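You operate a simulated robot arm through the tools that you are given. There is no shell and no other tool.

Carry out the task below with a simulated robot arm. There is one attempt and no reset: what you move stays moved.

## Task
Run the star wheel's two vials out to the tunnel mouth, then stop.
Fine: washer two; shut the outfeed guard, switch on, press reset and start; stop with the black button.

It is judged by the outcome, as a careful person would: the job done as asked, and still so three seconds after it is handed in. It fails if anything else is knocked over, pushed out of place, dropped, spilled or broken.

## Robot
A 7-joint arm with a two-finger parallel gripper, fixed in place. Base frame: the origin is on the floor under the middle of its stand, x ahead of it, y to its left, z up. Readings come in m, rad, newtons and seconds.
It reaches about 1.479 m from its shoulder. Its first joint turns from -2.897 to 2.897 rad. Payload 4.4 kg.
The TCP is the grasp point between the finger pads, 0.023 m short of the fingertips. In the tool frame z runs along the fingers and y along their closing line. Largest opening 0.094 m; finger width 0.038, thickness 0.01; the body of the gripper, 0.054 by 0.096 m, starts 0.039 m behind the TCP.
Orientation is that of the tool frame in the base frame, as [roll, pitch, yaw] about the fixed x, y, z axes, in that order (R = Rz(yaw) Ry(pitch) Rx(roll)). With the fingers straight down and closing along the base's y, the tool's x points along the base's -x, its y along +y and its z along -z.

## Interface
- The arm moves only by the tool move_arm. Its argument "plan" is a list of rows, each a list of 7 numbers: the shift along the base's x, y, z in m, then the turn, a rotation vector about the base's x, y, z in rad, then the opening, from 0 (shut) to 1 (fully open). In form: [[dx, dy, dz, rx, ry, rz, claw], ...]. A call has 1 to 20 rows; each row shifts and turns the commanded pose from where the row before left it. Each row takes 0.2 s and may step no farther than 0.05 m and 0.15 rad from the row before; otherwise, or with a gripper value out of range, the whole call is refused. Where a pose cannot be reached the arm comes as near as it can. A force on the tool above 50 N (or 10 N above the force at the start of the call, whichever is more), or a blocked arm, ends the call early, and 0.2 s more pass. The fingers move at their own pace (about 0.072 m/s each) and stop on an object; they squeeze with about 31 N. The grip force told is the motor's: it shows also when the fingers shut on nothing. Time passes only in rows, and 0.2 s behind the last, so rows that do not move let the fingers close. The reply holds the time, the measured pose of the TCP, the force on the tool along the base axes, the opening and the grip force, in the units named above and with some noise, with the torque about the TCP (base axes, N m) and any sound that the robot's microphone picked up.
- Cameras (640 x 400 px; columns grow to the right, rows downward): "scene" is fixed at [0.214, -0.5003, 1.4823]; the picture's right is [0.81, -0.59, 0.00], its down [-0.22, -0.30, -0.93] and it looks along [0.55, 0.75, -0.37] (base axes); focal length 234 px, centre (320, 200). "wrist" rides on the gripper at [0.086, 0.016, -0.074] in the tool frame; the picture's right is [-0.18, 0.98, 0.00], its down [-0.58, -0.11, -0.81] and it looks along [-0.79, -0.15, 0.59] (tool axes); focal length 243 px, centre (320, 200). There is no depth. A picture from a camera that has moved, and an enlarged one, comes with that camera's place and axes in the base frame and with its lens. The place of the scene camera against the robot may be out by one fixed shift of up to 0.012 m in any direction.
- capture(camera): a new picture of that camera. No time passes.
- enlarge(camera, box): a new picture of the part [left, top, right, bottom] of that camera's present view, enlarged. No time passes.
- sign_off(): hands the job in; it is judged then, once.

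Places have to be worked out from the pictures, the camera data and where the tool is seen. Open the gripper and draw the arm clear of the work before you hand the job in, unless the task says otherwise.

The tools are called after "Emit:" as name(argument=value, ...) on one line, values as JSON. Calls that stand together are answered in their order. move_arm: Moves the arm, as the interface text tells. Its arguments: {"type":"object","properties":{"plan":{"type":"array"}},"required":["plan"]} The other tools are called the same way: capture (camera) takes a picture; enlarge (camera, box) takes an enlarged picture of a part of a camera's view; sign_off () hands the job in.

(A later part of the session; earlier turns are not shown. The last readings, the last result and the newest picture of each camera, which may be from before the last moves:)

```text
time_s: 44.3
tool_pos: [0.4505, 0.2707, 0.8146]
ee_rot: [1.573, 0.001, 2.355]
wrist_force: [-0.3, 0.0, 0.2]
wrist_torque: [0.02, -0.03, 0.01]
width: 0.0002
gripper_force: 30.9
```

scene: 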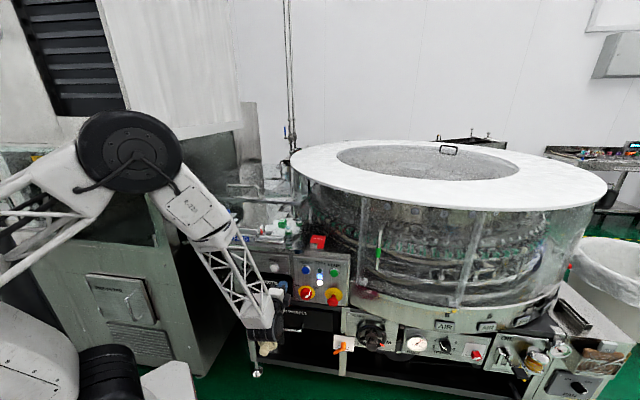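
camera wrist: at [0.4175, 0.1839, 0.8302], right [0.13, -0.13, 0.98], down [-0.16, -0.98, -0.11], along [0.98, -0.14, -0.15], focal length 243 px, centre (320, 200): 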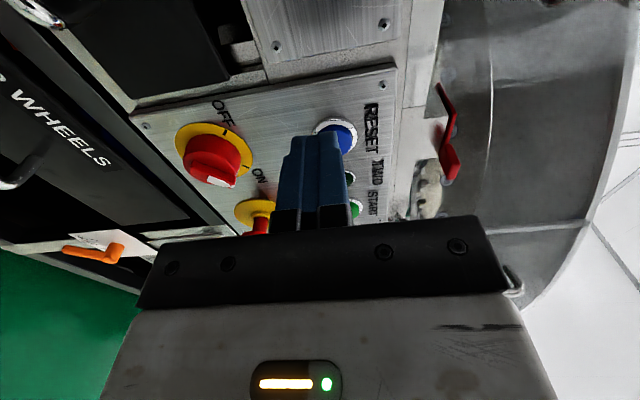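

Pose holds at s≈0.127. Two more steps left while easing forward (more n gives the arm more room).

Emit:
move_arm(plan=[[-0.0141, 0.0283, 0, 0, 0, 0, 0], [-0.0141, 0.0283, 0, 0, 0, 0, 0], [0, 0, 0, 0, 0, 0, 0]])

Emit:
capture(camera="wrist")

```text
time_s: 45.3
tool_pos: [0.423, 0.2937, 0.7763]
ee_rot: [1.654, -0.02, 2.363]
wrist_force: [-0.6, 0.2, 0.4]
wrist_torque: [-0.01, 0.04, -0.01]
width: 0.0
gripper_force: 31.0
out of reach, approached as far as the arm can: row 1, 2
stopped in row 3: the arm was blocked; the commanded pose is now the measured one
```

```text
taken
camera wrist: at [0.312, 0.301, 0.8015], right [0.2, -0.09, 0.98], down [-0.16, -0.99, -0.05], along [0.97, -0.14, -0.21], focal length 243 px, centre (320, 200)
```

wrist: 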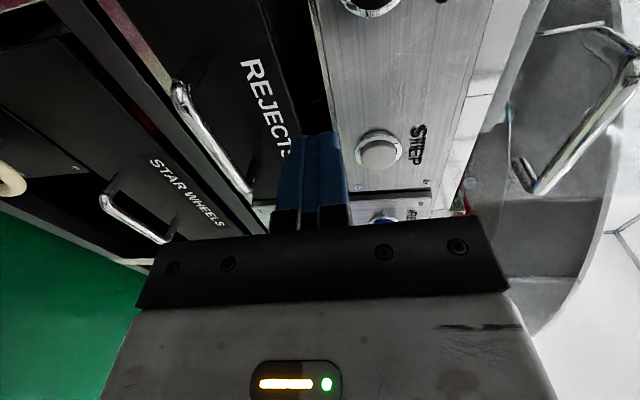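

The same limit appears when the wrist comes too near the robot's own column. I'll recover to the right, keep further forward, and yaw the tool ~17° so the wrist stays away from the base when reaching STOP.

Emit:
move_arm(plan=[[0.0272, -0.0117, 0.0095, 0.0148, -0.0148, 0.06, 0], [0.0272, -0.0117, 0.0095, 0.0148, -0.0148, 0.06, 0], [0.0272, -0.0117, 0.0095, 0.0148, -0.0148, 0.06, 0], [0.0272, -0.0117, 0.0095, 0.0148, -0.0148, 0.06, 0], [0, 0, 0, 0, 0, 0.06, 0], [0, 0, 0, 0, 0, 0, 0]])

Emit:
capture(camera="wrist")

Emit:
capture(camera="scene")

```text
time_s: 46.7
tool_pos: [0.5323, 0.2458, 0.816]
ee_rot: [1.571, -0.01, 2.664]
wrist_force: [-0.3, 0.3, 0.5]
wrist_torque: [0.0, -0.02, -0.01]
width: 0.0
gripper_force: 30.8
```

```text
taken
camera wrist: at [0.4227, 0.2186, 0.8328], right [0.17, -0.09, 0.98], down [0.14, -0.98, -0.11], along [0.97, 0.16, -0.16], focal length 243 px, centre (320, 200)
```

wrist: 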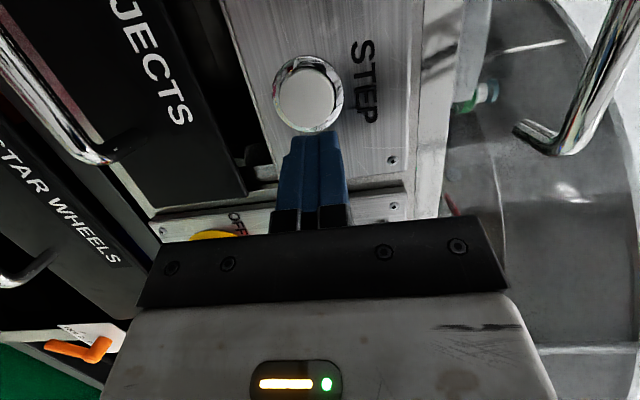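

```text
taken
```

scene: 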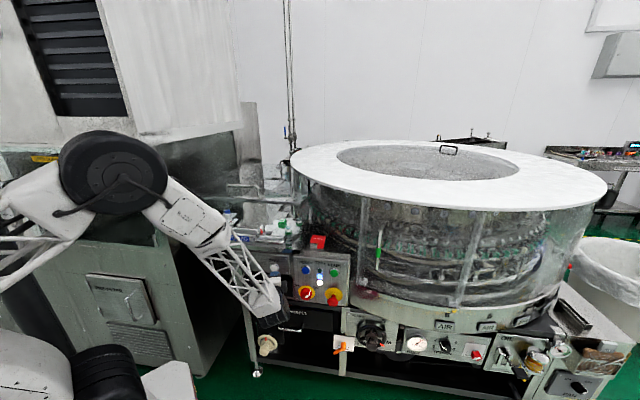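

Good pose at s≈0.20, n≈0.55, yawed left. Now sliding left to STOP at this depth (tips stay ~3 cm off the button faces), in stages.

Emit:
move_arm(plan=[[-0.021, 0.021, 0, 0, 0, 0.03, 0], [-0.021, 0.021, 0, 0, 0, 0.03, 0], [-0.021, 0.021, -0.001, 0, 0, 0.03, 0], [0, 0, 0, 0, 0, 0, 0]])

```text
time_s: 47.7
tool_pos: [0.4696, 0.3104, 0.8138]
ee_rot: [1.571, -0.01, 2.753]
wrist_force: [-0.6, 0.1, 0.7]
wrist_torque: [0.0, 0.02, 0.01]
width: 0.0
gripper_force: 30.9
```

Holding well. Two more steps to bring the tips in line with STOP.

Emit:
move_arm(plan=[[-0.0197, 0.0197, 0, 0, 0, 0, 0], [-0.0197, 0.0197, 0, 0, 0, 0, 0], [0, 0, 0, 0, 0, 0, 0]])

Emit:
capture(camera="wrist")

Emit:
enlarge(camera="scene", box=[140, 180, 360, 320])

```text
time_s: 48.5
tool_pos: [0.4294, 0.3489, 0.8139]
ee_rot: [1.571, -0.01, 2.752]
wrist_force: [-0.6, -0.3, 1.0]
wrist_torque: [0.0, 0.01, -0.01]
width: 0.0
gripper_force: 30.5
```

```text
taken
camera wrist: at [0.3231, 0.3113, 0.8319], right [0.18, -0.07, 0.98], down [0.23, -0.97, -0.11], along [0.96, 0.25, -0.16], focal length 243 px, centre (320, 200)
```

wrist: 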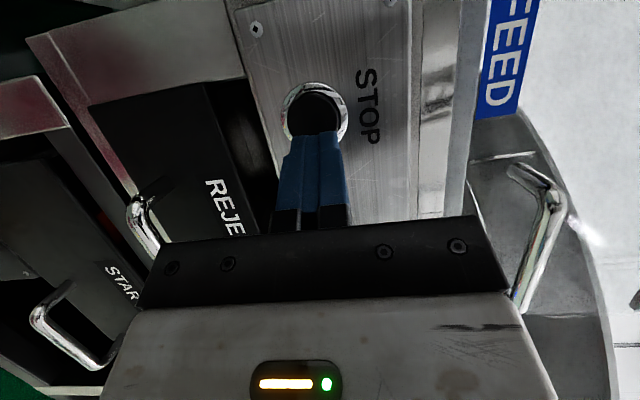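

```text
2.86 times, centred on (250, 250) of scene
camera zoom: at [0.214, -0.5003, 1.4823], right [0.81, -0.59, 0.0], down [-0.22, -0.3, -0.93], along [0.55, 0.75, -0.37], focal length 669 px, centre (520, 57)
```

zoom: 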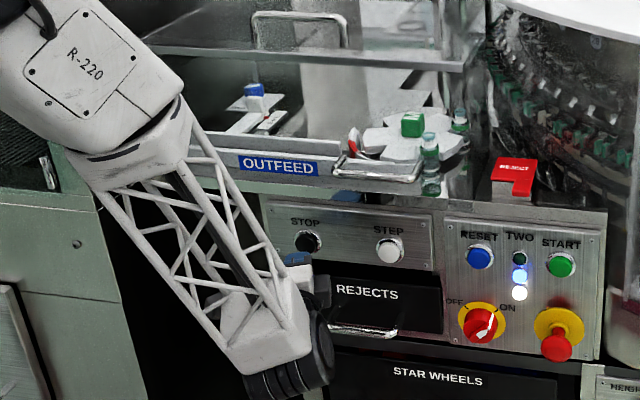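

STOP is exactly in line with the fingertips (hover pose TCP ≈ (0.429, 0.349, 0.814)). Let me check how much of the outfeed track the scene camera can see with the arm here.

Emit:
enlarge(camera="scene", box=[160, 185, 300, 260])

Emit:
capture(camera="scene")

```text
4.57 times, centred on (230, 222) of scene
camera zoom: at [0.214, -0.5003, 1.4823], right [0.81, -0.59, 0.0], down [-0.22, -0.3, -0.93], along [0.55, 0.75, -0.37], focal length 1071 px, centre (731, 97)
```

zoom: 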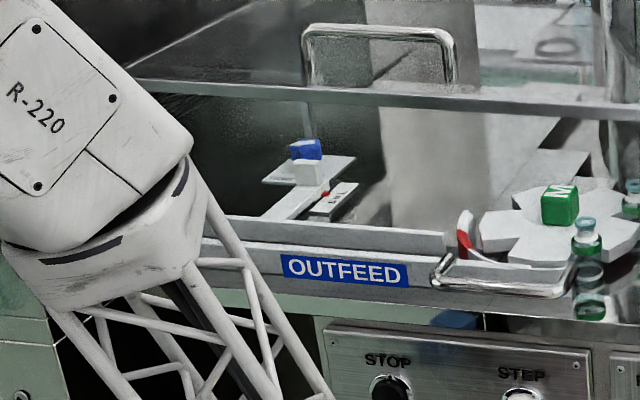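

```text
taken
```

scene: 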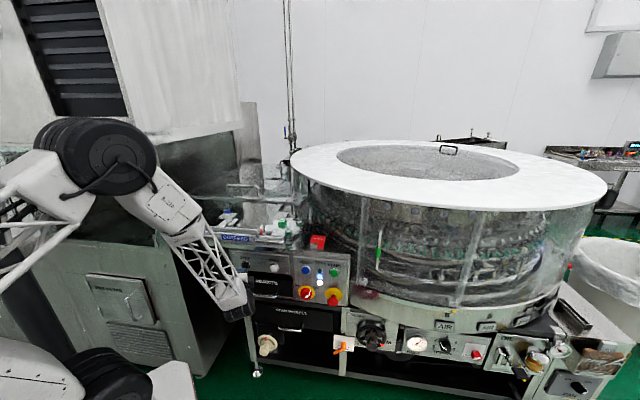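

The track is visible except its last ~8 cm, so I can time the vials by their speed. Now I'll slide right along the same depth to START, keeping the same tool orientation so the return is a simple straight line.

Emit:
move_arm(plan=[[0.03127, -0.03127, 0, 0, 0, 0, 0], [0.03127, -0.03127, 0, 0, 0, 0, 0], [0.03127, -0.03127, 0, 0, 0, 0, 0], [0.03127, -0.03127, 0, 0, 0, 0, 0], [0.03127, -0.03127, 0, 0, 0, 0, 0], [0, 0, 0, 0, 0, 0, 0]])

Emit:
capture(camera="scene")

```text
time_s: 49.9
tool_pos: [0.5867, 0.1905, 0.8152]
ee_rot: [1.571, -0.011, 2.752]
wrist_force: [0.2, 0.6, 0.1]
wrist_torque: [-0.02, 0.02, 0.03]
width: 0.0002
gripper_force: 31.4
```

```text
taken
```

scene: 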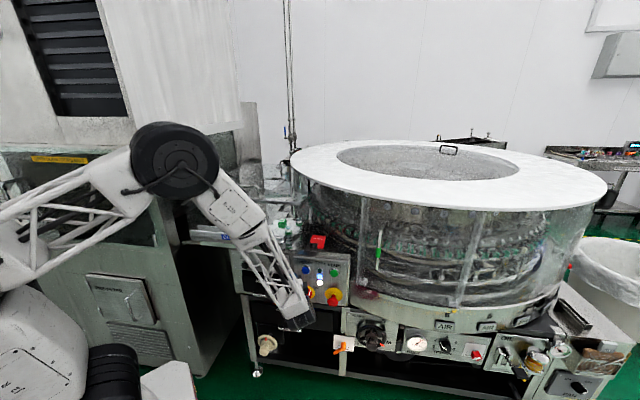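

Pose held. Continuing right to line up with START.

Emit:
move_arm(plan=[[0.0309, -0.0309, 0.0005, 0, 0, 0, 0], [0.0309, -0.0309, 0.0005, 0, 0, 0, 0], [0.0309, -0.0309, 0.0005, 0, 0, 0, 0], [0.0309, -0.0309, 0, 0, 0, 0, 0], [0, 0, 0, 0, 0, 0, 0]])

Emit:
capture(camera="wrist")

Emit:
enlarge(camera="scene", box=[160, 180, 380, 320])

```text
time_s: 51.1
tool_pos: [0.7101, 0.0691, 0.8153]
ee_rot: [1.572, -0.011, 2.752]
wrist_force: [0.0, -0.5, 0.3]
wrist_torque: [-0.03, -0.02, -0.01]
width: 0.0
gripper_force: 31.0
```

```text
taken
camera wrist: at [0.6032, 0.0312, 0.833], right [0.18, -0.07, 0.98], down [0.23, -0.97, -0.11], along [0.96, 0.25, -0.16], focal length 243 px, centre (320, 200)
```

wrist: 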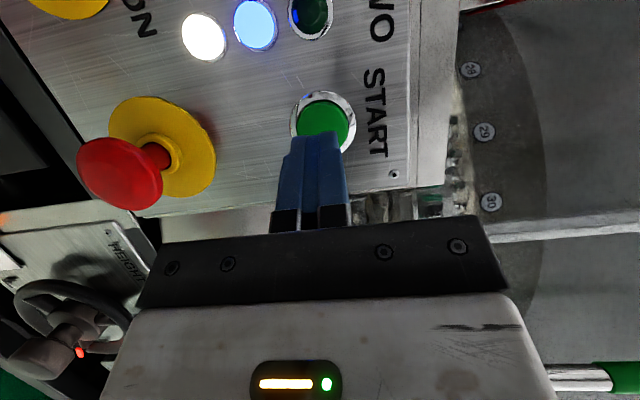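

```text
2.86 times, centred on (270, 250) of scene
camera zoom: at [0.214, -0.5003, 1.4823], right [0.81, -0.59, 0.0], down [-0.22, -0.3, -0.93], along [0.55, 0.75, -0.37], focal length 669 px, centre (463, 57)
```

zoom: 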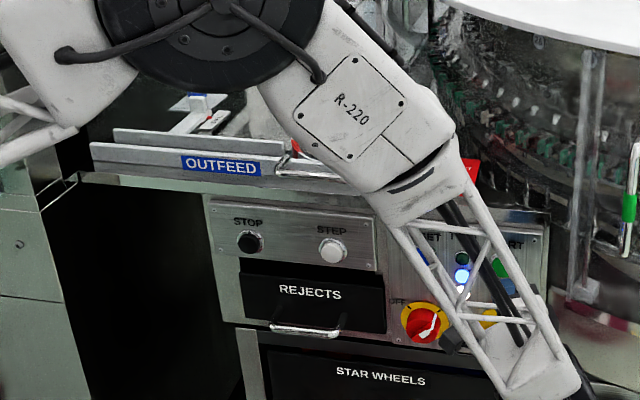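

From here the whole left track and tunnel mouth are visible. START is aligned; I'll ease in 2 cm and check the tip against the cap before pressing.

Emit:
move_arm(plan=[[0.0071, 0.0071, 0, 0, 0, 0, 0], [0.0071, 0.0071, 0, 0, 0, 0, 0], [0, 0, 0, 0, 0, 0, 0]])

Emit:
enlarge(camera="wrist", box=[220, 60, 420, 200])

Emit:
enlarge(camera="scene", box=[180, 195, 280, 255])

```text
time_s: 51.9
tool_pos: [0.7246, 0.0825, 0.816]
ee_rot: [1.571, -0.009, 2.754]
wrist_force: [-0.3, 0.0, -0.3]
wrist_torque: [-0.02, 0.01, 0.01]
width: 0.0
gripper_force: 30.8
```

```text
2.86 times, centred on (320, 130) of wrist
camera zoom: at [0.6169, 0.0458, 0.833], right [0.18, -0.07, 0.98], down [0.23, -0.97, -0.12], along [0.96, 0.25, -0.16], focal length 693 px, centre (320, 400)
```

zoom: 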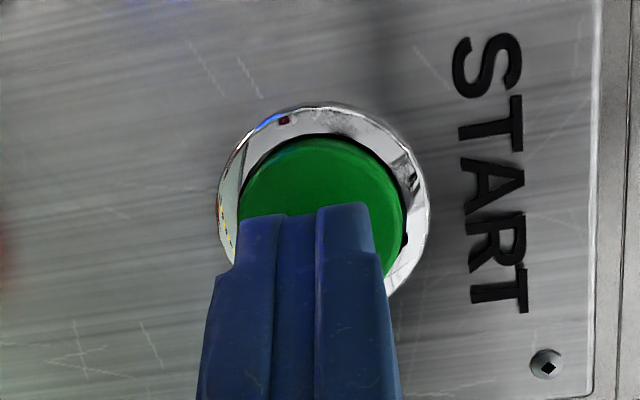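

```text
6.40 times, centred on (230, 225) of scene
camera zoom: at [0.214, -0.5003, 1.4823], right [0.81, -0.59, 0.0], down [-0.22, -0.3, -0.93], along [0.55, 0.75, -0.37], focal length 1499 px, centre (896, 40)
```

zoom: 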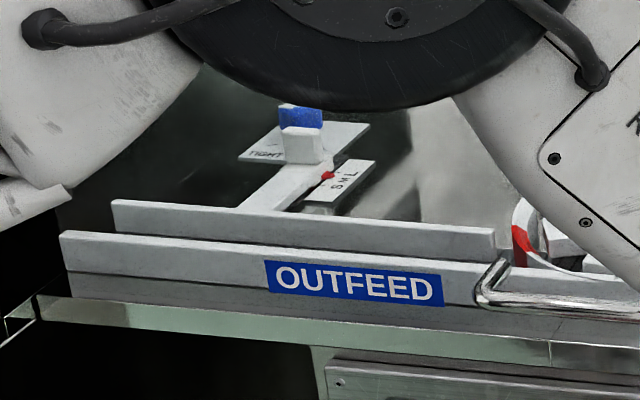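

Tip is centred in front of the green cap. I'll press START now in 4–5 mm steps, then back off a little and look right away.

Emit:
move_arm(plan=[[0.0035, 0.0035, 0.001, 0, 0, 0, 0], [0.0035, 0.0035, 0.001, 0, 0, 0, 0], [0.0025, 0.0025, 0, 0, 0, 0, 0], [0.0015, 0.0015, 0, 0, 0, 0, 0]])

Emit:
enlarge(camera="wrist", box=[220, 0, 420, 200])

Emit:
enlarge(camera="scene", box=[180, 195, 280, 255])

```text
time_s: 52.9
tool_pos: [0.7347, 0.092, 0.816]
ee_rot: [1.57, -0.012, 2.752]
wrist_force: [-23.6, -25.6, -0.5]
wrist_torque: [-0.05, 0.09, -0.33]
width: 0.0
gripper_force: 30.9
heard: click
```

```text
2.00 times, centred on (320, 100) of wrist
camera zoom: at [0.6278, 0.056, 0.8348], right [0.18, -0.07, 0.98], down [0.23, -0.97, -0.12], along [0.96, 0.25, -0.16], focal length 485 px, centre (320, 400)
```

zoom: 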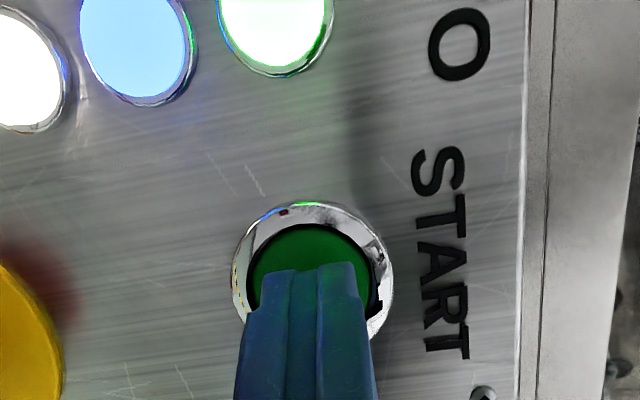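

```text
6.40 times, centred on (230, 225) of scene
camera zoom: at [0.214, -0.5003, 1.4823], right [0.81, -0.59, 0.0], down [-0.22, -0.3, -0.93], along [0.55, 0.75, -0.37], focal length 1499 px, centre (896, 40)
```

zoom: 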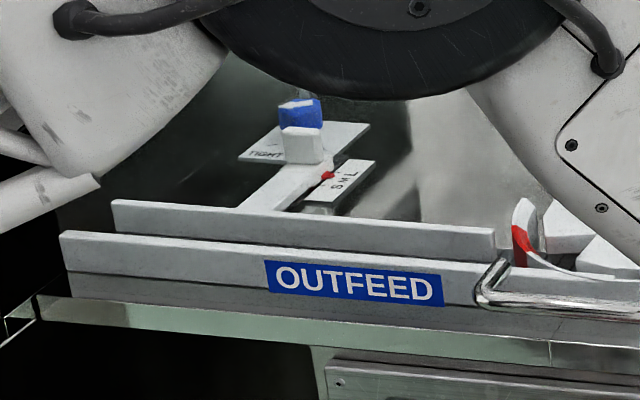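

Green lamp lit: the machine is running since about t≈52.5–52.9. I'll back off and move part-way left toward STOP, to a spot where the tunnel mouth is still visible.

Emit:
move_arm(plan=[[-0.022, -0.012, 0, 0, 0, 0, 0], [-0.0387, 0.0187, 0, 0, 0, 0, 0], [-0.0313, 0.0313, 0, 0, 0, 0, 0]])

Emit:
capture(camera="scene")

Emit:
enlarge(camera="scene", box=[170, 185, 310, 265])

```text
time_s: 53.7
tool_pos: [0.6437, 0.1329, 0.8163]
ee_rot: [1.572, -0.008, 2.754]
wrist_force: [-0.1, 1.0, 0.6]
wrist_torque: [0.0, -0.02, -0.01]
width: 0.0
gripper_force: 31.4
```

```text
taken
```

scene: 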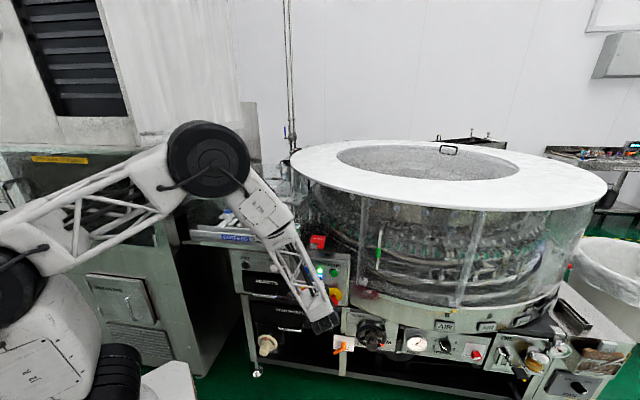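

```text
4.57 times, centred on (240, 225) of scene
camera zoom: at [0.214, -0.5003, 1.4823], right [0.81, -0.59, 0.0], down [-0.22, -0.3, -0.93], along [0.55, 0.75, -0.37], focal length 1071 px, centre (686, 86)
```

zoom: 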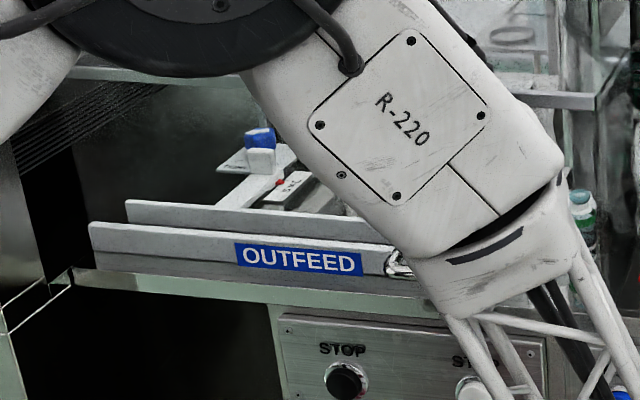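

No vial on the visible track yet, about 1 s into the run. I'll continue left two more steps and look again.

Emit:
move_arm(plan=[[-0.0313, 0.0313, 0, 0, 0, 0, 0], [-0.0313, 0.0313, 0, 0, 0, 0, 0]])

Emit:
enlarge(camera="scene", box=[170, 185, 310, 265])

```text
time_s: 54.3
tool_pos: [0.581, 0.1927, 0.8193]
ee_rot: [1.571, -0.009, 2.754]
wrist_force: [-0.6, 0.6, 1.0]
wrist_torque: [0.0, 0.0, 0.03]
width: 0.0
gripper_force: 30.8
```

```text
4.57 times, centred on (240, 225) of scene
camera zoom: at [0.214, -0.5003, 1.4823], right [0.81, -0.59, 0.0], down [-0.22, -0.3, -0.93], along [0.55, 0.75, -0.37], focal length 1071 px, centre (686, 86)
```

zoom: 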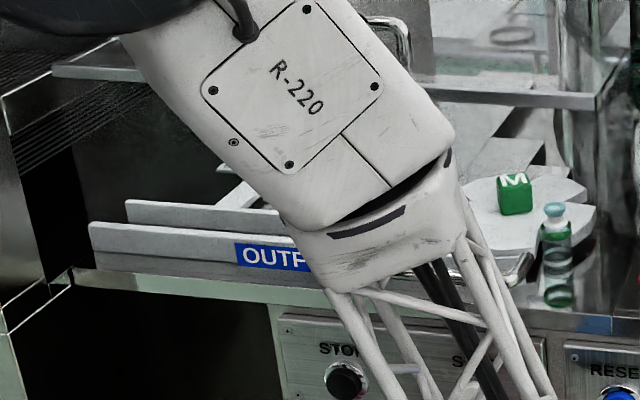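

The rear vial has come round to the front of the star wheel and the first one is behind the forearm. I'll keep moving toward STOP while watching.

Emit:
move_arm(plan=[[-0.0313, 0.0313, -0.001, 0, 0, 0, 0], [-0.0313, 0.0313, -0.001, 0, 0, 0, 0]])

Emit:
enlarge(camera="scene", box=[170, 185, 310, 265])

```text
time_s: 54.9
tool_pos: [0.5184, 0.2566, 0.8169]
ee_rot: [1.572, -0.012, 2.753]
wrist_force: [0.5, 0.6, -0.4]
wrist_torque: [0.01, 0.0, 0.02]
width: 0.0
gripper_force: 31.2
```

```text
4.57 times, centred on (240, 225) of scene
camera zoom: at [0.214, -0.5003, 1.4823], right [0.81, -0.59, 0.0], down [-0.22, -0.3, -0.93], along [0.55, 0.75, -0.37], focal length 1071 px, centre (686, 86)
```

zoom: 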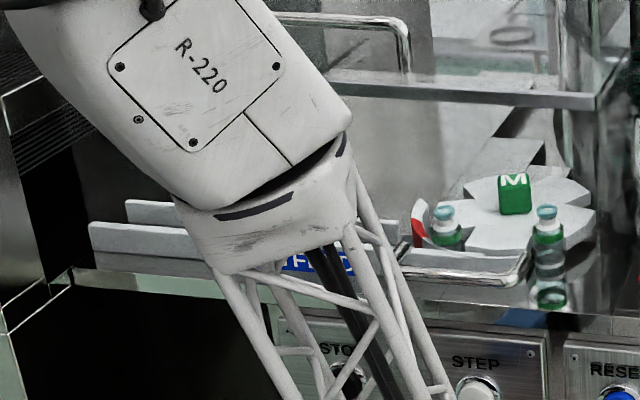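

The first vial is just leaving the star wheel and the second is one pocket behind (about 2.2 s per pocket). Moving on to the STOP hover.

Emit:
move_arm(plan=[[-0.0291, 0.0327, -0.001, 0, 0, 0, 0], [-0.0291, 0.0327, -0.001, 0, 0, 0, 0], [-0.0291, 0.0327, -0.001, 0, 0, 0, 0]])

Emit:
enlarge(camera="scene", box=[170, 185, 310, 265])

Emit:
enlarge(camera="wrist", box=[220, 0, 420, 200])

```text
time_s: 55.7
tool_pos: [0.4304, 0.3538, 0.8111]
ee_rot: [1.573, -0.011, 2.752]
wrist_force: [-0.9, -0.3, 0.8]
wrist_torque: [-0.02, -0.01, 0.03]
width: 0.0
gripper_force: 31.2
```

```text
4.57 times, centred on (240, 225) of scene
camera zoom: at [0.214, -0.5003, 1.4823], right [0.81, -0.59, 0.0], down [-0.22, -0.3, -0.93], along [0.55, 0.75, -0.37], focal length 1071 px, centre (686, 86)
```

zoom: 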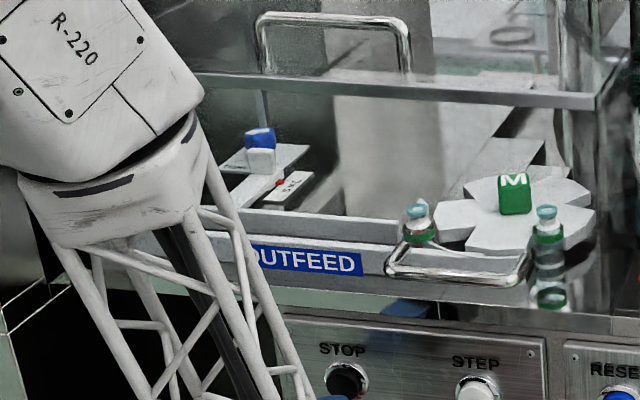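

```text
2.00 times, centred on (320, 100) of wrist
camera zoom: at [0.3233, 0.3174, 0.8299], right [0.18, -0.07, 0.98], down [0.23, -0.97, -0.11], along [0.96, 0.25, -0.16], focal length 485 px, centre (320, 400)
```

zoom: 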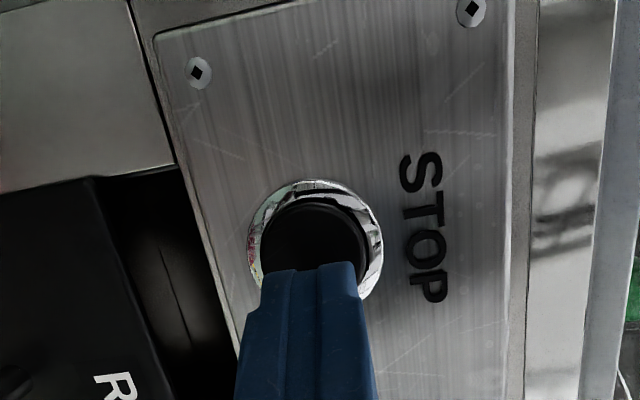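

The first vial is on the belt moving ≈31 px/s in this zoom (≈3 cm/s), while the second dwells in the star pocket (indexed motion). STOP is lined up. I'll wait a second and look again.

Emit:
move_arm(plan=[[0, 0, 0.001, 0, 0, 0, 0], [0, 0, 0, 0, 0, 0, 0], [0, 0, 0, 0, 0, 0, 0], [0, 0, 0, 0, 0, 0, 0]])

Emit:
enlarge(camera="scene", box=[170, 185, 310, 265])

```text
time_s: 56.7
tool_pos: [0.4306, 0.3546, 0.814]
ee_rot: [1.571, -0.01, 2.752]
wrist_force: [-0.5, -0.2, -0.3]
wrist_torque: [0.0, -0.02, -0.02]
width: 0.0001
gripper_force: 30.9
```

```text
4.57 times, centred on (240, 225) of scene
camera zoom: at [0.214, -0.5003, 1.4823], right [0.81, -0.59, 0.0], down [-0.22, -0.3, -0.93], along [0.55, 0.75, -0.37], focal length 1071 px, centre (686, 86)
```

zoom: 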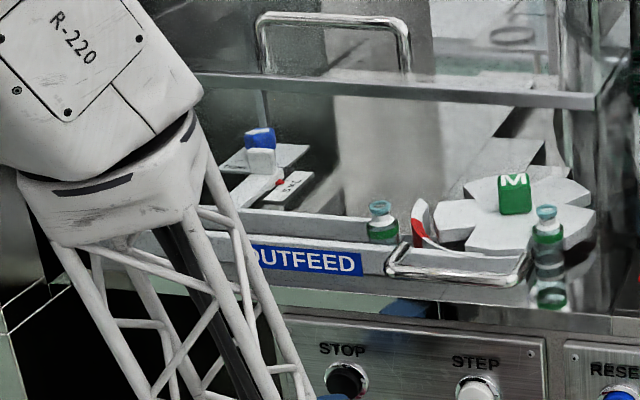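

First vial progressing at ~38 px/s; the second is still dwelling. Waiting another second.

Emit:
move_arm(plan=[[0, 0, 0, 0, 0, 0, 0], [0, 0, 0, 0, 0, 0, 0], [0, 0, 0, 0, 0, 0, 0], [0, 0, 0, 0, 0, 0, 0]])

Emit:
enlarge(camera="scene", box=[170, 185, 310, 265])

```text
time_s: 57.7
tool_pos: [0.4314, 0.3554, 0.8124]
ee_rot: [1.572, -0.011, 2.752]
wrist_force: [0.4, 0.3, -0.2]
wrist_torque: [0.03, 0.01, 0.01]
width: 0.0002
gripper_force: 31.0
```

```text
4.57 times, centred on (240, 225) of scene
camera zoom: at [0.214, -0.5003, 1.4823], right [0.81, -0.59, 0.0], down [-0.22, -0.3, -0.93], along [0.55, 0.75, -0.37], focal length 1071 px, centre (686, 86)
```

zoom: 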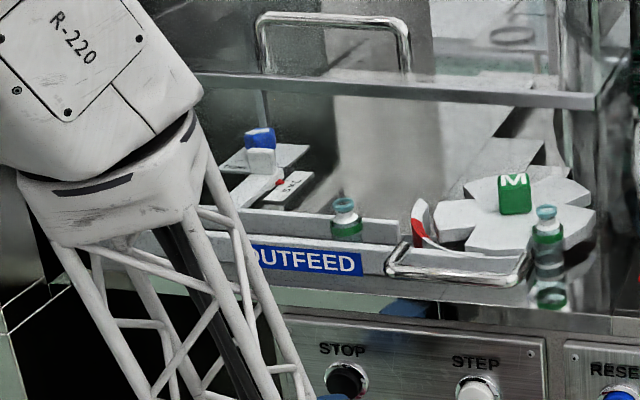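

Steady 37 px/s. The second vial is still dwelling in its pocket; waiting another second.

Emit:
move_arm(plan=[[0, 0, 0, 0, 0, 0, 0], [0, 0, 0, 0, 0, 0, 0], [0, 0, 0, 0, 0, 0, 0], [0, 0, 0, 0, 0, 0, 0]])

Emit:
enlarge(camera="scene", box=[170, 185, 310, 265])

```text
time_s: 58.7
tool_pos: [0.4323, 0.3552, 0.8138]
ee_rot: [1.571, -0.011, 2.753]
wrist_force: [-0.5, -0.5, 0.2]
wrist_torque: [0.01, 0.01, 0.0]
width: 0.0001
gripper_force: 31.5
```

```text
4.57 times, centred on (240, 225) of scene
camera zoom: at [0.214, -0.5003, 1.4823], right [0.81, -0.59, 0.0], down [-0.22, -0.3, -0.93], along [0.55, 0.75, -0.37], focal length 1071 px, centre (686, 86)
```

zoom: 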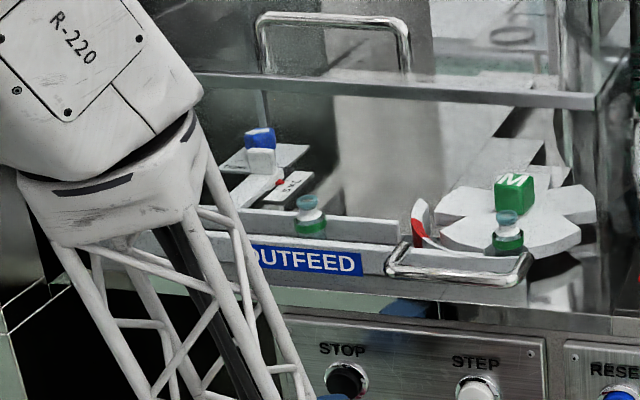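

The star has indexed again and the second vial is moving out; the first should reach the rail end (x≈110 in this zoom) at about t≈64. I'll shift right three steps to where the tunnel mouth is visible but STOP is only ~0.6 s away.

Emit:
move_arm(plan=[[0.0309, -0.0309, 0, 0, 0, 0, 0], [0.0309, -0.0309, 0, 0, 0, 0, 0], [0.0309, -0.0309, 0, 0, 0, 0, 0]])

Emit:
enlarge(camera="scene", box=[150, 185, 310, 275])

```text
time_s: 59.5
tool_pos: [0.524, 0.2628, 0.8133]
ee_rot: [1.571, -0.012, 2.754]
wrist_force: [-0.4, 0.1, 0.0]
wrist_torque: [0.0, -0.02, 0.01]
width: 0.0002
gripper_force: 30.2
```

```text
4.00 times, centred on (230, 230) of scene
camera zoom: at [0.214, -0.5003, 1.4823], right [0.81, -0.59, 0.0], down [-0.22, -0.3, -0.93], along [0.55, 0.75, -0.37], focal length 937 px, centre (680, 80)
```

zoom: 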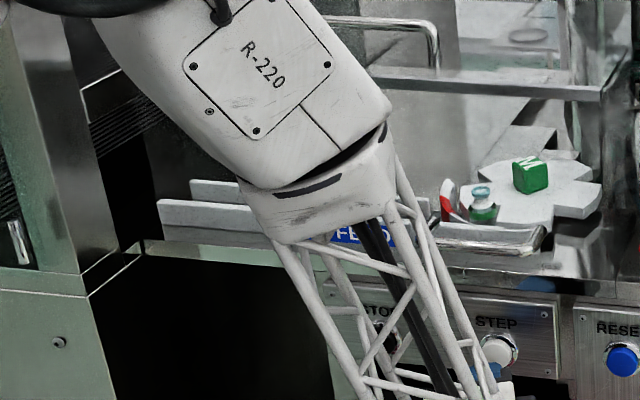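

Mouth region (rail ends at ≈158–190 px here) is visible; second vial is just leaving the star. First should emerge from behind the arm in ~1–2 s. Waiting.

Emit:
move_arm(plan=[[0, 0, 0, 0, 0, 0, 0], [0, 0, 0, 0, 0, 0, 0], [0, 0, 0, 0, 0, 0, 0], [0, 0, 0, 0, 0, 0, 0], [0, 0, 0, 0, 0, 0, 0], [0, 0, 0, 0, 0, 0, 0], [0, 0, 0, 0, 0, 0, 0], [0, 0, 0, 0, 0, 0, 0]])

Emit:
enlarge(camera="scene", box=[150, 185, 310, 275])

```text
time_s: 61.3
tool_pos: [0.5227, 0.2612, 0.8134]
ee_rot: [1.571, -0.009, 2.752]
wrist_force: [-0.7, -0.7, 0.0]
wrist_torque: [0.02, 0.02, -0.02]
width: 0.0001
gripper_force: 31.5
```

```text
4.00 times, centred on (230, 230) of scene
camera zoom: at [0.214, -0.5003, 1.4823], right [0.81, -0.59, 0.0], down [-0.22, -0.3, -0.93], along [0.55, 0.75, -0.37], focal length 937 px, centre (680, 80)
```

zoom: 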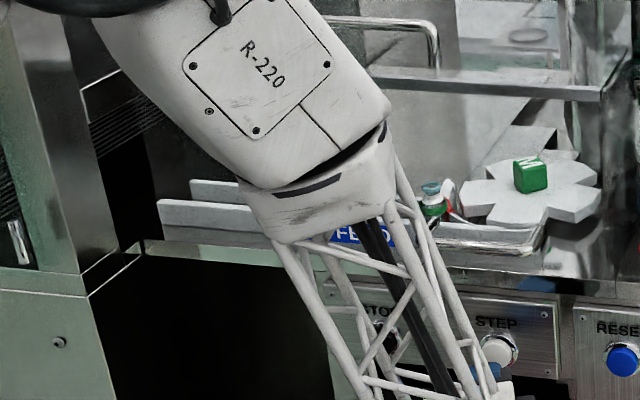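

Second vial is on the belt too now; the first should appear from behind the arm in under a second. Waiting 1 s.

Emit:
move_arm(plan=[[0, 0, 0, 0, 0, 0, 0], [0, 0, 0, 0, 0, 0, 0], [0, 0, 0, 0, 0, 0, 0], [0, 0, 0, 0, 0, 0, 0]])

Emit:
enlarge(camera="scene", box=[150, 185, 310, 275])

```text
time_s: 62.3
tool_pos: [0.5232, 0.2618, 0.814]
ee_rot: [1.571, -0.012, 2.751]
wrist_force: [-0.1, -0.5, 0.5]
wrist_torque: [0.01, 0.01, 0.02]
width: 0.0
gripper_force: 31.1
```

```text
4.00 times, centred on (230, 230) of scene
camera zoom: at [0.214, -0.5003, 1.4823], right [0.81, -0.59, 0.0], down [-0.22, -0.3, -0.93], along [0.55, 0.75, -0.37], focal length 937 px, centre (680, 80)
```

zoom: 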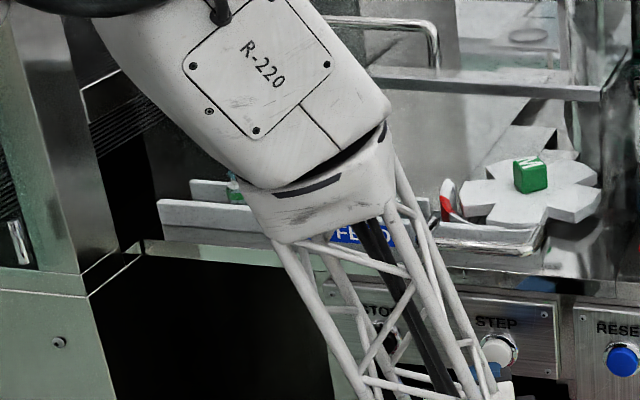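

The first vial is emerging at x≈235; rail ends are at 158–190. Watching in shorter steps.

Emit:
move_arm(plan=[[0, 0, 0, 0, 0, 0, 0], [0, 0, 0, 0, 0, 0, 0], [0, 0, 0, 0, 0, 0, 0]])

Emit:
enlarge(camera="scene", box=[150, 185, 310, 275])

```text
time_s: 63.1
tool_pos: [0.5241, 0.2623, 0.8125]
ee_rot: [1.571, -0.011, 2.752]
wrist_force: [-0.5, 0.0, -0.2]
wrist_torque: [-0.02, -0.02, 0.02]
width: 0.0
gripper_force: 30.9
```

```text
4.00 times, centred on (230, 230) of scene
camera zoom: at [0.214, -0.5003, 1.4823], right [0.81, -0.59, 0.0], down [-0.22, -0.3, -0.93], along [0.55, 0.75, -0.37], focal length 937 px, centre (680, 80)
```

zoom: 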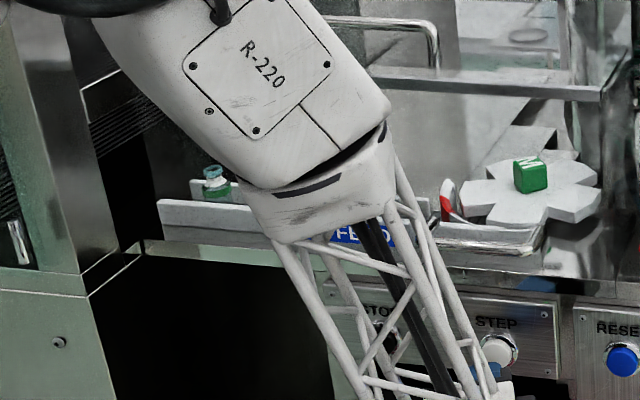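

First vial at x≈213, ~1.2 s from the rail end. One short look more.

Emit:
move_arm(plan=[[0, 0, 0, 0, 0, 0, 0], [0, 0, 0, 0, 0, 0, 0]])

Emit:
enlarge(camera="scene", box=[170, 200, 250, 250])

```text
time_s: 63.7
tool_pos: [0.5229, 0.2622, 0.8122]
ee_rot: [1.571, -0.009, 2.751]
wrist_force: [0.1, 0.3, -0.5]
wrist_torque: [0.01, -0.01, 0.0]
width: 0.0
gripper_force: 31.7
```

```text
8.00 times, centred on (210, 225) of scene
camera zoom: at [0.214, -0.5003, 1.4823], right [0.81, -0.59, 0.0], down [-0.22, -0.3, -0.93], along [0.55, 0.75, -0.37], focal length 1874 px, centre (1200, 0)
```

zoom: 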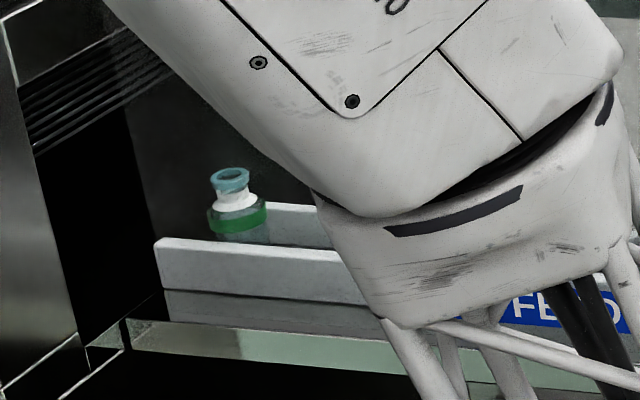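

The first vial is about 2–3 cm from the front rail's end. Checking again after a minimal interval to see whether it halts at the mouth.

Emit:
move_arm(plan=[[0, 0, 0, 0, 0, 0, 0]])

Emit:
enlarge(camera="scene", box=[170, 200, 250, 250])

```text
time_s: 64.1
tool_pos: [0.5235, 0.2622, 0.8125]
ee_rot: [1.57, -0.011, 2.753]
wrist_force: [-0.3, 1.0, 0.2]
wrist_torque: [0.0, 0.01, 0.03]
width: 0.0
gripper_force: 30.7
```

```text
8.00 times, centred on (210, 225) of scene
camera zoom: at [0.214, -0.5003, 1.4823], right [0.81, -0.59, 0.0], down [-0.22, -0.3, -0.93], along [0.55, 0.75, -0.37], focal length 1874 px, centre (1200, 0)
```

zoom: 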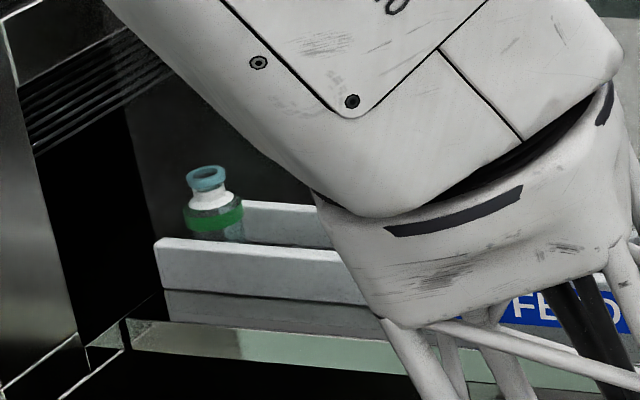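

The first vial is at the rail end now (s≈−0.22, belt ends ≈−0.24) and isn't slowing; overrunning would be irrecoverable while stopping is not. I'll go straight to STOP and press it.

Emit:
move_arm(plan=[[-0.0279, 0.0335, 0.0005, 0, 0, 0, 0], [-0.0279, 0.0335, 0.0005, 0, 0, 0, 0], [-0.0279, 0.0335, 0, 0, 0, 0, 0], [0.0046, 0.0046, 0, 0, 0, 0, 0], [0.0046, 0.0046, 0, 0, 0, 0, 0], [0.0035, 0.0035, 0, 0, 0, 0, 0]])

Emit:
enlarge(camera="scene", box=[150, 185, 350, 310])

Emit:
enlarge(camera="wrist", box=[220, 0, 420, 200])

```text
time_s: 65.5
tool_pos: [0.4526, 0.3757, 0.8148]
ee_rot: [1.572, -0.011, 2.751]
wrist_force: [-12.6, -17.1, 7.6]
wrist_torque: [0.03, -0.12, -0.19]
width: 0.0
gripper_force: 31.2
heard: click
```

```text
3.20 times, centred on (250, 248) of scene
camera zoom: at [0.214, -0.5003, 1.4823], right [0.81, -0.59, 0.0], down [-0.22, -0.3, -0.93], along [0.55, 0.75, -0.37], focal length 750 px, centre (544, 48)
```

zoom: 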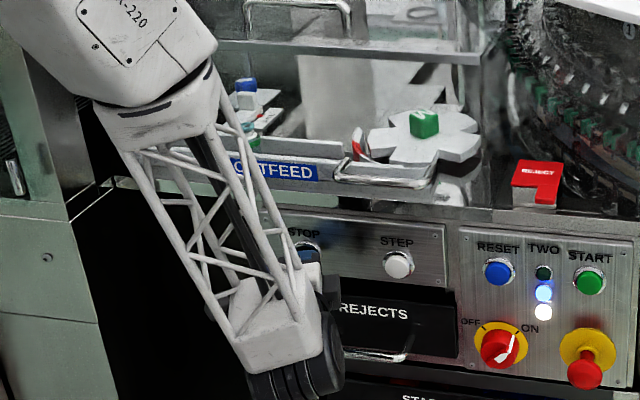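

```text
2.00 times, centred on (320, 100) of wrist
camera zoom: at [0.345, 0.3381, 0.8321], right [0.18, -0.07, 0.98], down [0.23, -0.97, -0.11], along [0.96, 0.25, -0.16], focal length 485 px, centre (320, 400)
```

zoom: 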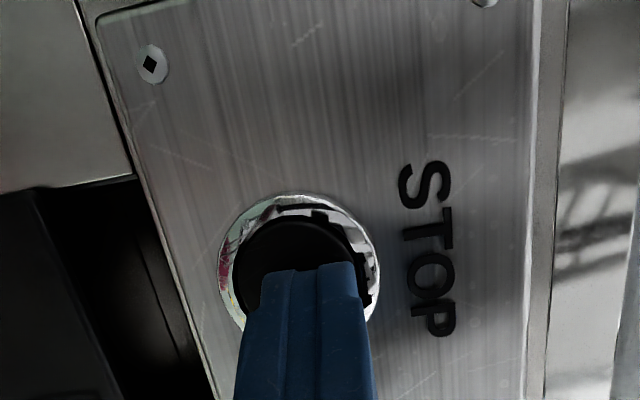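

Click heard and the green lamp is off: stopped. I'll back off and move right so I can see where both vials stand.

Emit:
move_arm(plan=[[-0.0106, -0.0106, 0, 0, 0, 0, 0], [-0.0106, -0.0106, 0, 0, 0, 0, 0], [0.0309, -0.0309, 0, 0, 0, 0, 0], [0.0309, -0.0309, 0, 0, 0, 0, 0], [0.0309, -0.0309, 0, 0, 0, 0, 0], [0.0309, -0.0309, 0, 0, 0, 0, 0], [0.0309, -0.0309, 0, 0, 0, 0, 0], [0.0309, -0.0309, 0, 0, 0, 0, 0], [0.0309, -0.0309, 0, 0, 0, 0, 0], [0, 0, 0, 0, 0, 0, 0]])

Emit:
enlarge(camera="scene", box=[170, 185, 310, 265])

Emit:
enlarge(camera="scene", box=[165, 195, 245, 250])

```text
time_s: 67.7
tool_pos: [0.6485, 0.1364, 0.8149]
ee_rot: [1.57, -0.009, 2.753]
wrist_force: [0.2, -0.6, -0.2]
wrist_torque: [-0.01, 0.03, 0.0]
width: 0.0
gripper_force: 31.4
```

```text
4.57 times, centred on (240, 225) of scene
camera zoom: at [0.214, -0.5003, 1.4823], right [0.81, -0.59, 0.0], down [-0.22, -0.3, -0.93], along [0.55, 0.75, -0.37], focal length 1071 px, centre (686, 86)
```

zoom: 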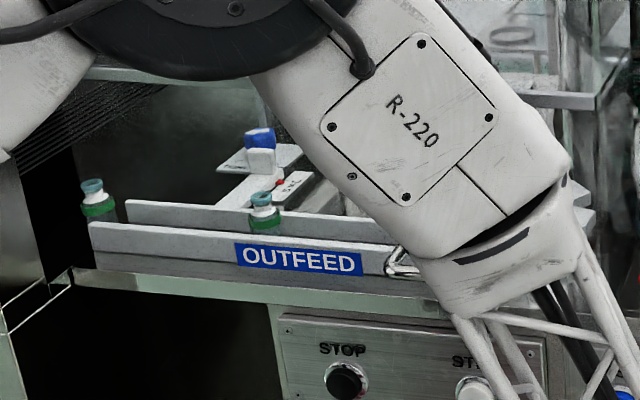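

```text
7.27 times, centred on (205, 222) of scene
camera zoom: at [0.214, -0.5003, 1.4823], right [0.81, -0.59, 0.0], down [-0.22, -0.3, -0.93], along [0.55, 0.75, -0.37], focal length 1704 px, centre (1156, 36)
```

zoom: 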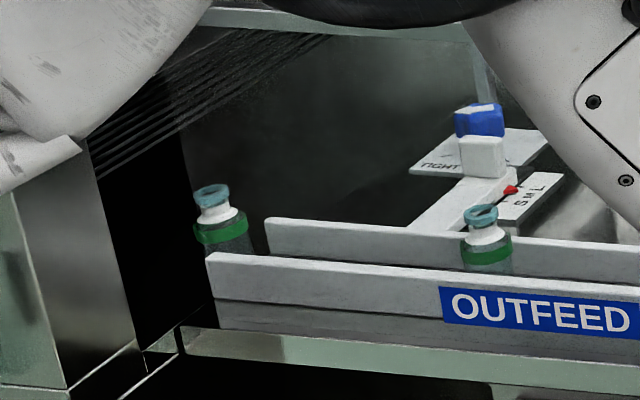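

Both vials are upright: the first stands in the tunnel mouth (s≈−0.25), the second is still ≈0.19 m behind on the belt. Before deciding whether to run on, I'll bring the wrist camera up to inspect what is at the mouth (stop bar, dead plate or drop).

Emit:
move_arm(plan=[[-0.035, -0.01, 0.02, 0, 0, 0, 0], [-0.035, -0.01, 0.03, 0, 0, -0.08, 0], [-0.03, 0.0, 0.035, -0.05, 0.05, -0.08, 0], [-0.02, 0.01, 0.04, -0.08, 0.08, -0.08, 0], [-0.015, 0.015, 0.04, -0.08, 0.08, -0.08, 0], [-0.015, 0.015, 0.04, -0.08, 0.08, -0.07, 0], [-0.01, 0.01, 0.045, -0.1, 0.1, 0, 0], [-0.01, 0.01, 0.045, -0.1, 0.1, 0, 0], [-0.01, 0.01, 0.045, -0.1, 0.1, 0, 0], [-0.01, 0.01, 0.045, -0.1, 0.1, 0, 0], [0, 0, 0, 0, 0, 0, 0]])

Emit:
capture(camera="wrist")

Emit:
capture(camera="scene")

```text
time_s: 70.1
tool_pos: [0.4568, 0.1977, 1.1993]
ee_rot: [2.543, -0.05, 2.308]
wrist_force: [-0.2, -0.8, 0.8]
wrist_torque: [-0.03, 0.01, -0.02]
width: 0.0
gripper_force: 31.1
```

```text
taken
camera wrist: at [0.3812, 0.2382, 1.2745], right [0.74, 0.39, 0.54], down [0.01, -0.82, 0.58], along [0.67, -0.42, -0.61], focal length 243 px, centre (320, 200)
```

wrist: 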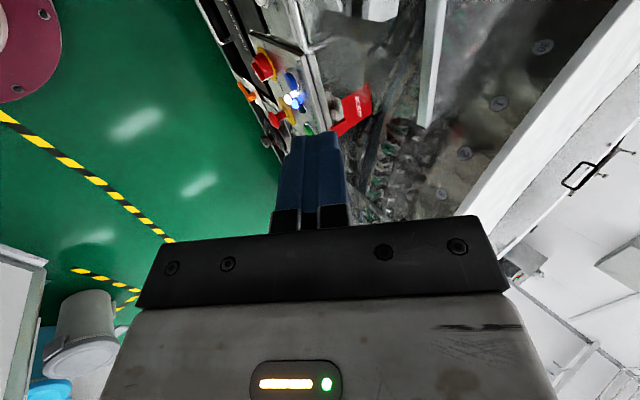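

```text
taken
```

scene: 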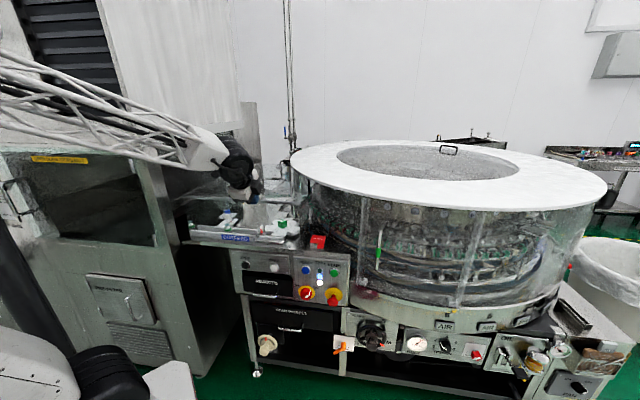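

The scene view is clearer now; I'll enlarge the mouth, and yaw the wrist camera toward it.

Emit:
enlarge(camera="scene", box=[165, 195, 255, 250])

Emit:
move_arm(plan=[[0, 0, 0.02, 0, 0, 0.14, 0], [0, 0, 0.02, 0, 0, 0.14, 0], [0, 0, 0.02, 0, 0, 0.14, 0], [0, 0, 0.02, 0, 0, 0.14, 0], [-0.01, 0.01, 0, 0, 0, 0.14, 0], [-0.01, 0.01, 0, 0, 0, 0.14, 0], [-0.01, 0.01, 0, 0, 0, 0.14, 0], [-0.01, 0.01, 0, 0, 0, 0.14, 0], [-0.01, 0.01, 0, 0, 0, 0.14, 0], [-0.01, 0.01, 0, 0, 0, 0.14, 0], [0, 0, 0, 0, 0, 0.14, 0], [0, 0, 0, 0, 0, 0.14, 0], [0, 0, 0, 0, 0, 0, 0]])

Emit:
capture(camera="wrist")

Emit:
capture(camera="scene")

```text
7.11 times, centred on (210, 222) of scene
camera zoom: at [0.214, -0.5003, 1.4823], right [0.81, -0.59, 0.0], down [-0.22, -0.3, -0.93], along [0.55, 0.75, -0.37], focal length 1666 px, centre (1102, 40)
```

zoom: 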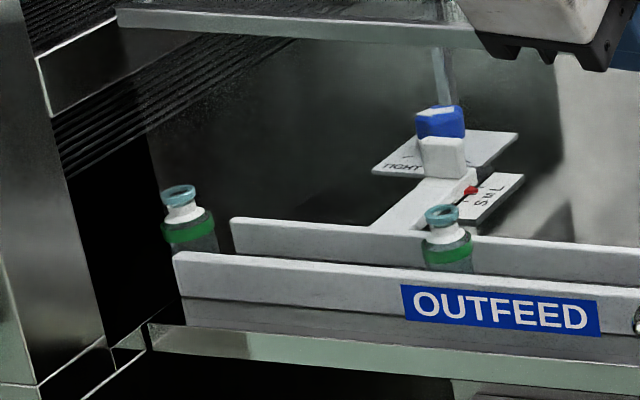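

```text
time_s: 72.9
tool_pos: [0.3977, 0.2578, 1.2786]
ee_rot: [2.541, -0.049, -2.291]
wrist_force: [-0.8, -0.4, 0.2]
wrist_torque: [-0.02, 0.0, 0.0]
width: 0.0
gripper_force: 30.9
```

```text
taken
camera wrist: at [0.3655, 0.1759, 1.3544], right [-0.47, 0.69, 0.55], down [0.81, 0.1, 0.57], along [0.35, 0.71, -0.61], focal length 243 px, centre (320, 200)
```

wrist: 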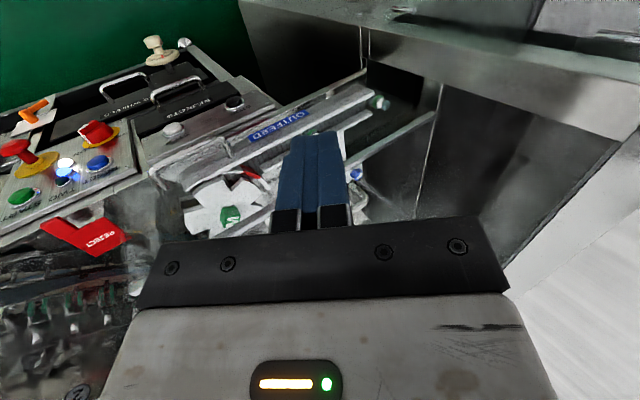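

```text
taken
```

scene: 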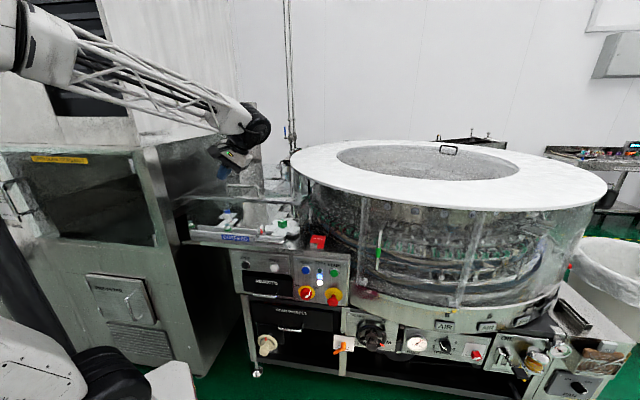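

The wrist view now shows the track end and the tunnel mouth with the first vial. Enlarging it.

Emit:
enlarge(camera="wrist", box=[330, 40, 450, 140])

Emit:
enlarge(camera="wrist", box=[230, 20, 470, 180])

Emit:
enlarge(camera="scene", box=[165, 195, 255, 250])

```text
4.00 times, centred on (390, 90) of wrist
camera zoom: at [0.3655, 0.1759, 1.3544], right [-0.47, 0.69, 0.55], down [0.81, 0.1, 0.57], along [0.35, 0.71, -0.61], focal length 970 px, centre (40, 640)
```

zoom: 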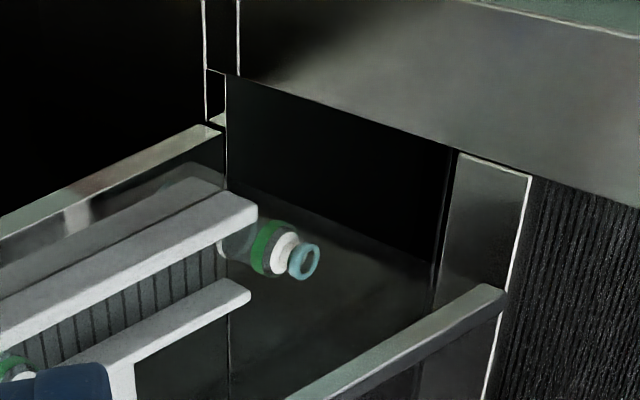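

```text
2.50 times, centred on (350, 100) of wrist
camera zoom: at [0.3655, 0.1759, 1.3544], right [-0.47, 0.69, 0.55], down [0.81, 0.1, 0.57], along [0.35, 0.71, -0.61], focal length 606 px, centre (245, 450)
```

zoom: 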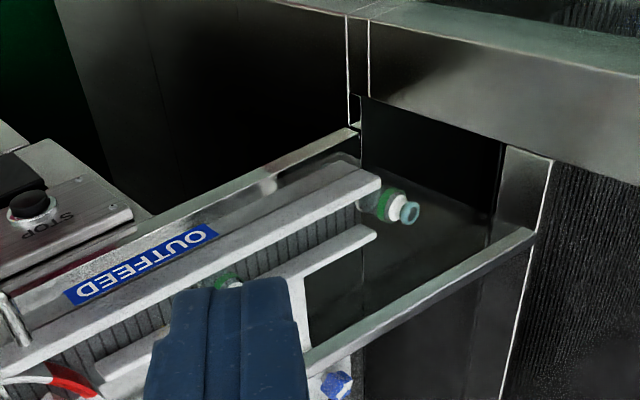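

```text
7.11 times, centred on (210, 222) of scene
camera zoom: at [0.214, -0.5003, 1.4823], right [0.81, -0.59, 0.0], down [-0.22, -0.3, -0.93], along [0.55, 0.75, -0.37], focal length 1666 px, centre (1102, 40)
```

zoom: 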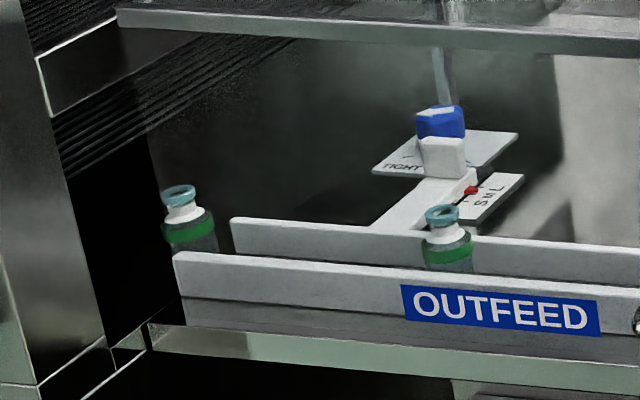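

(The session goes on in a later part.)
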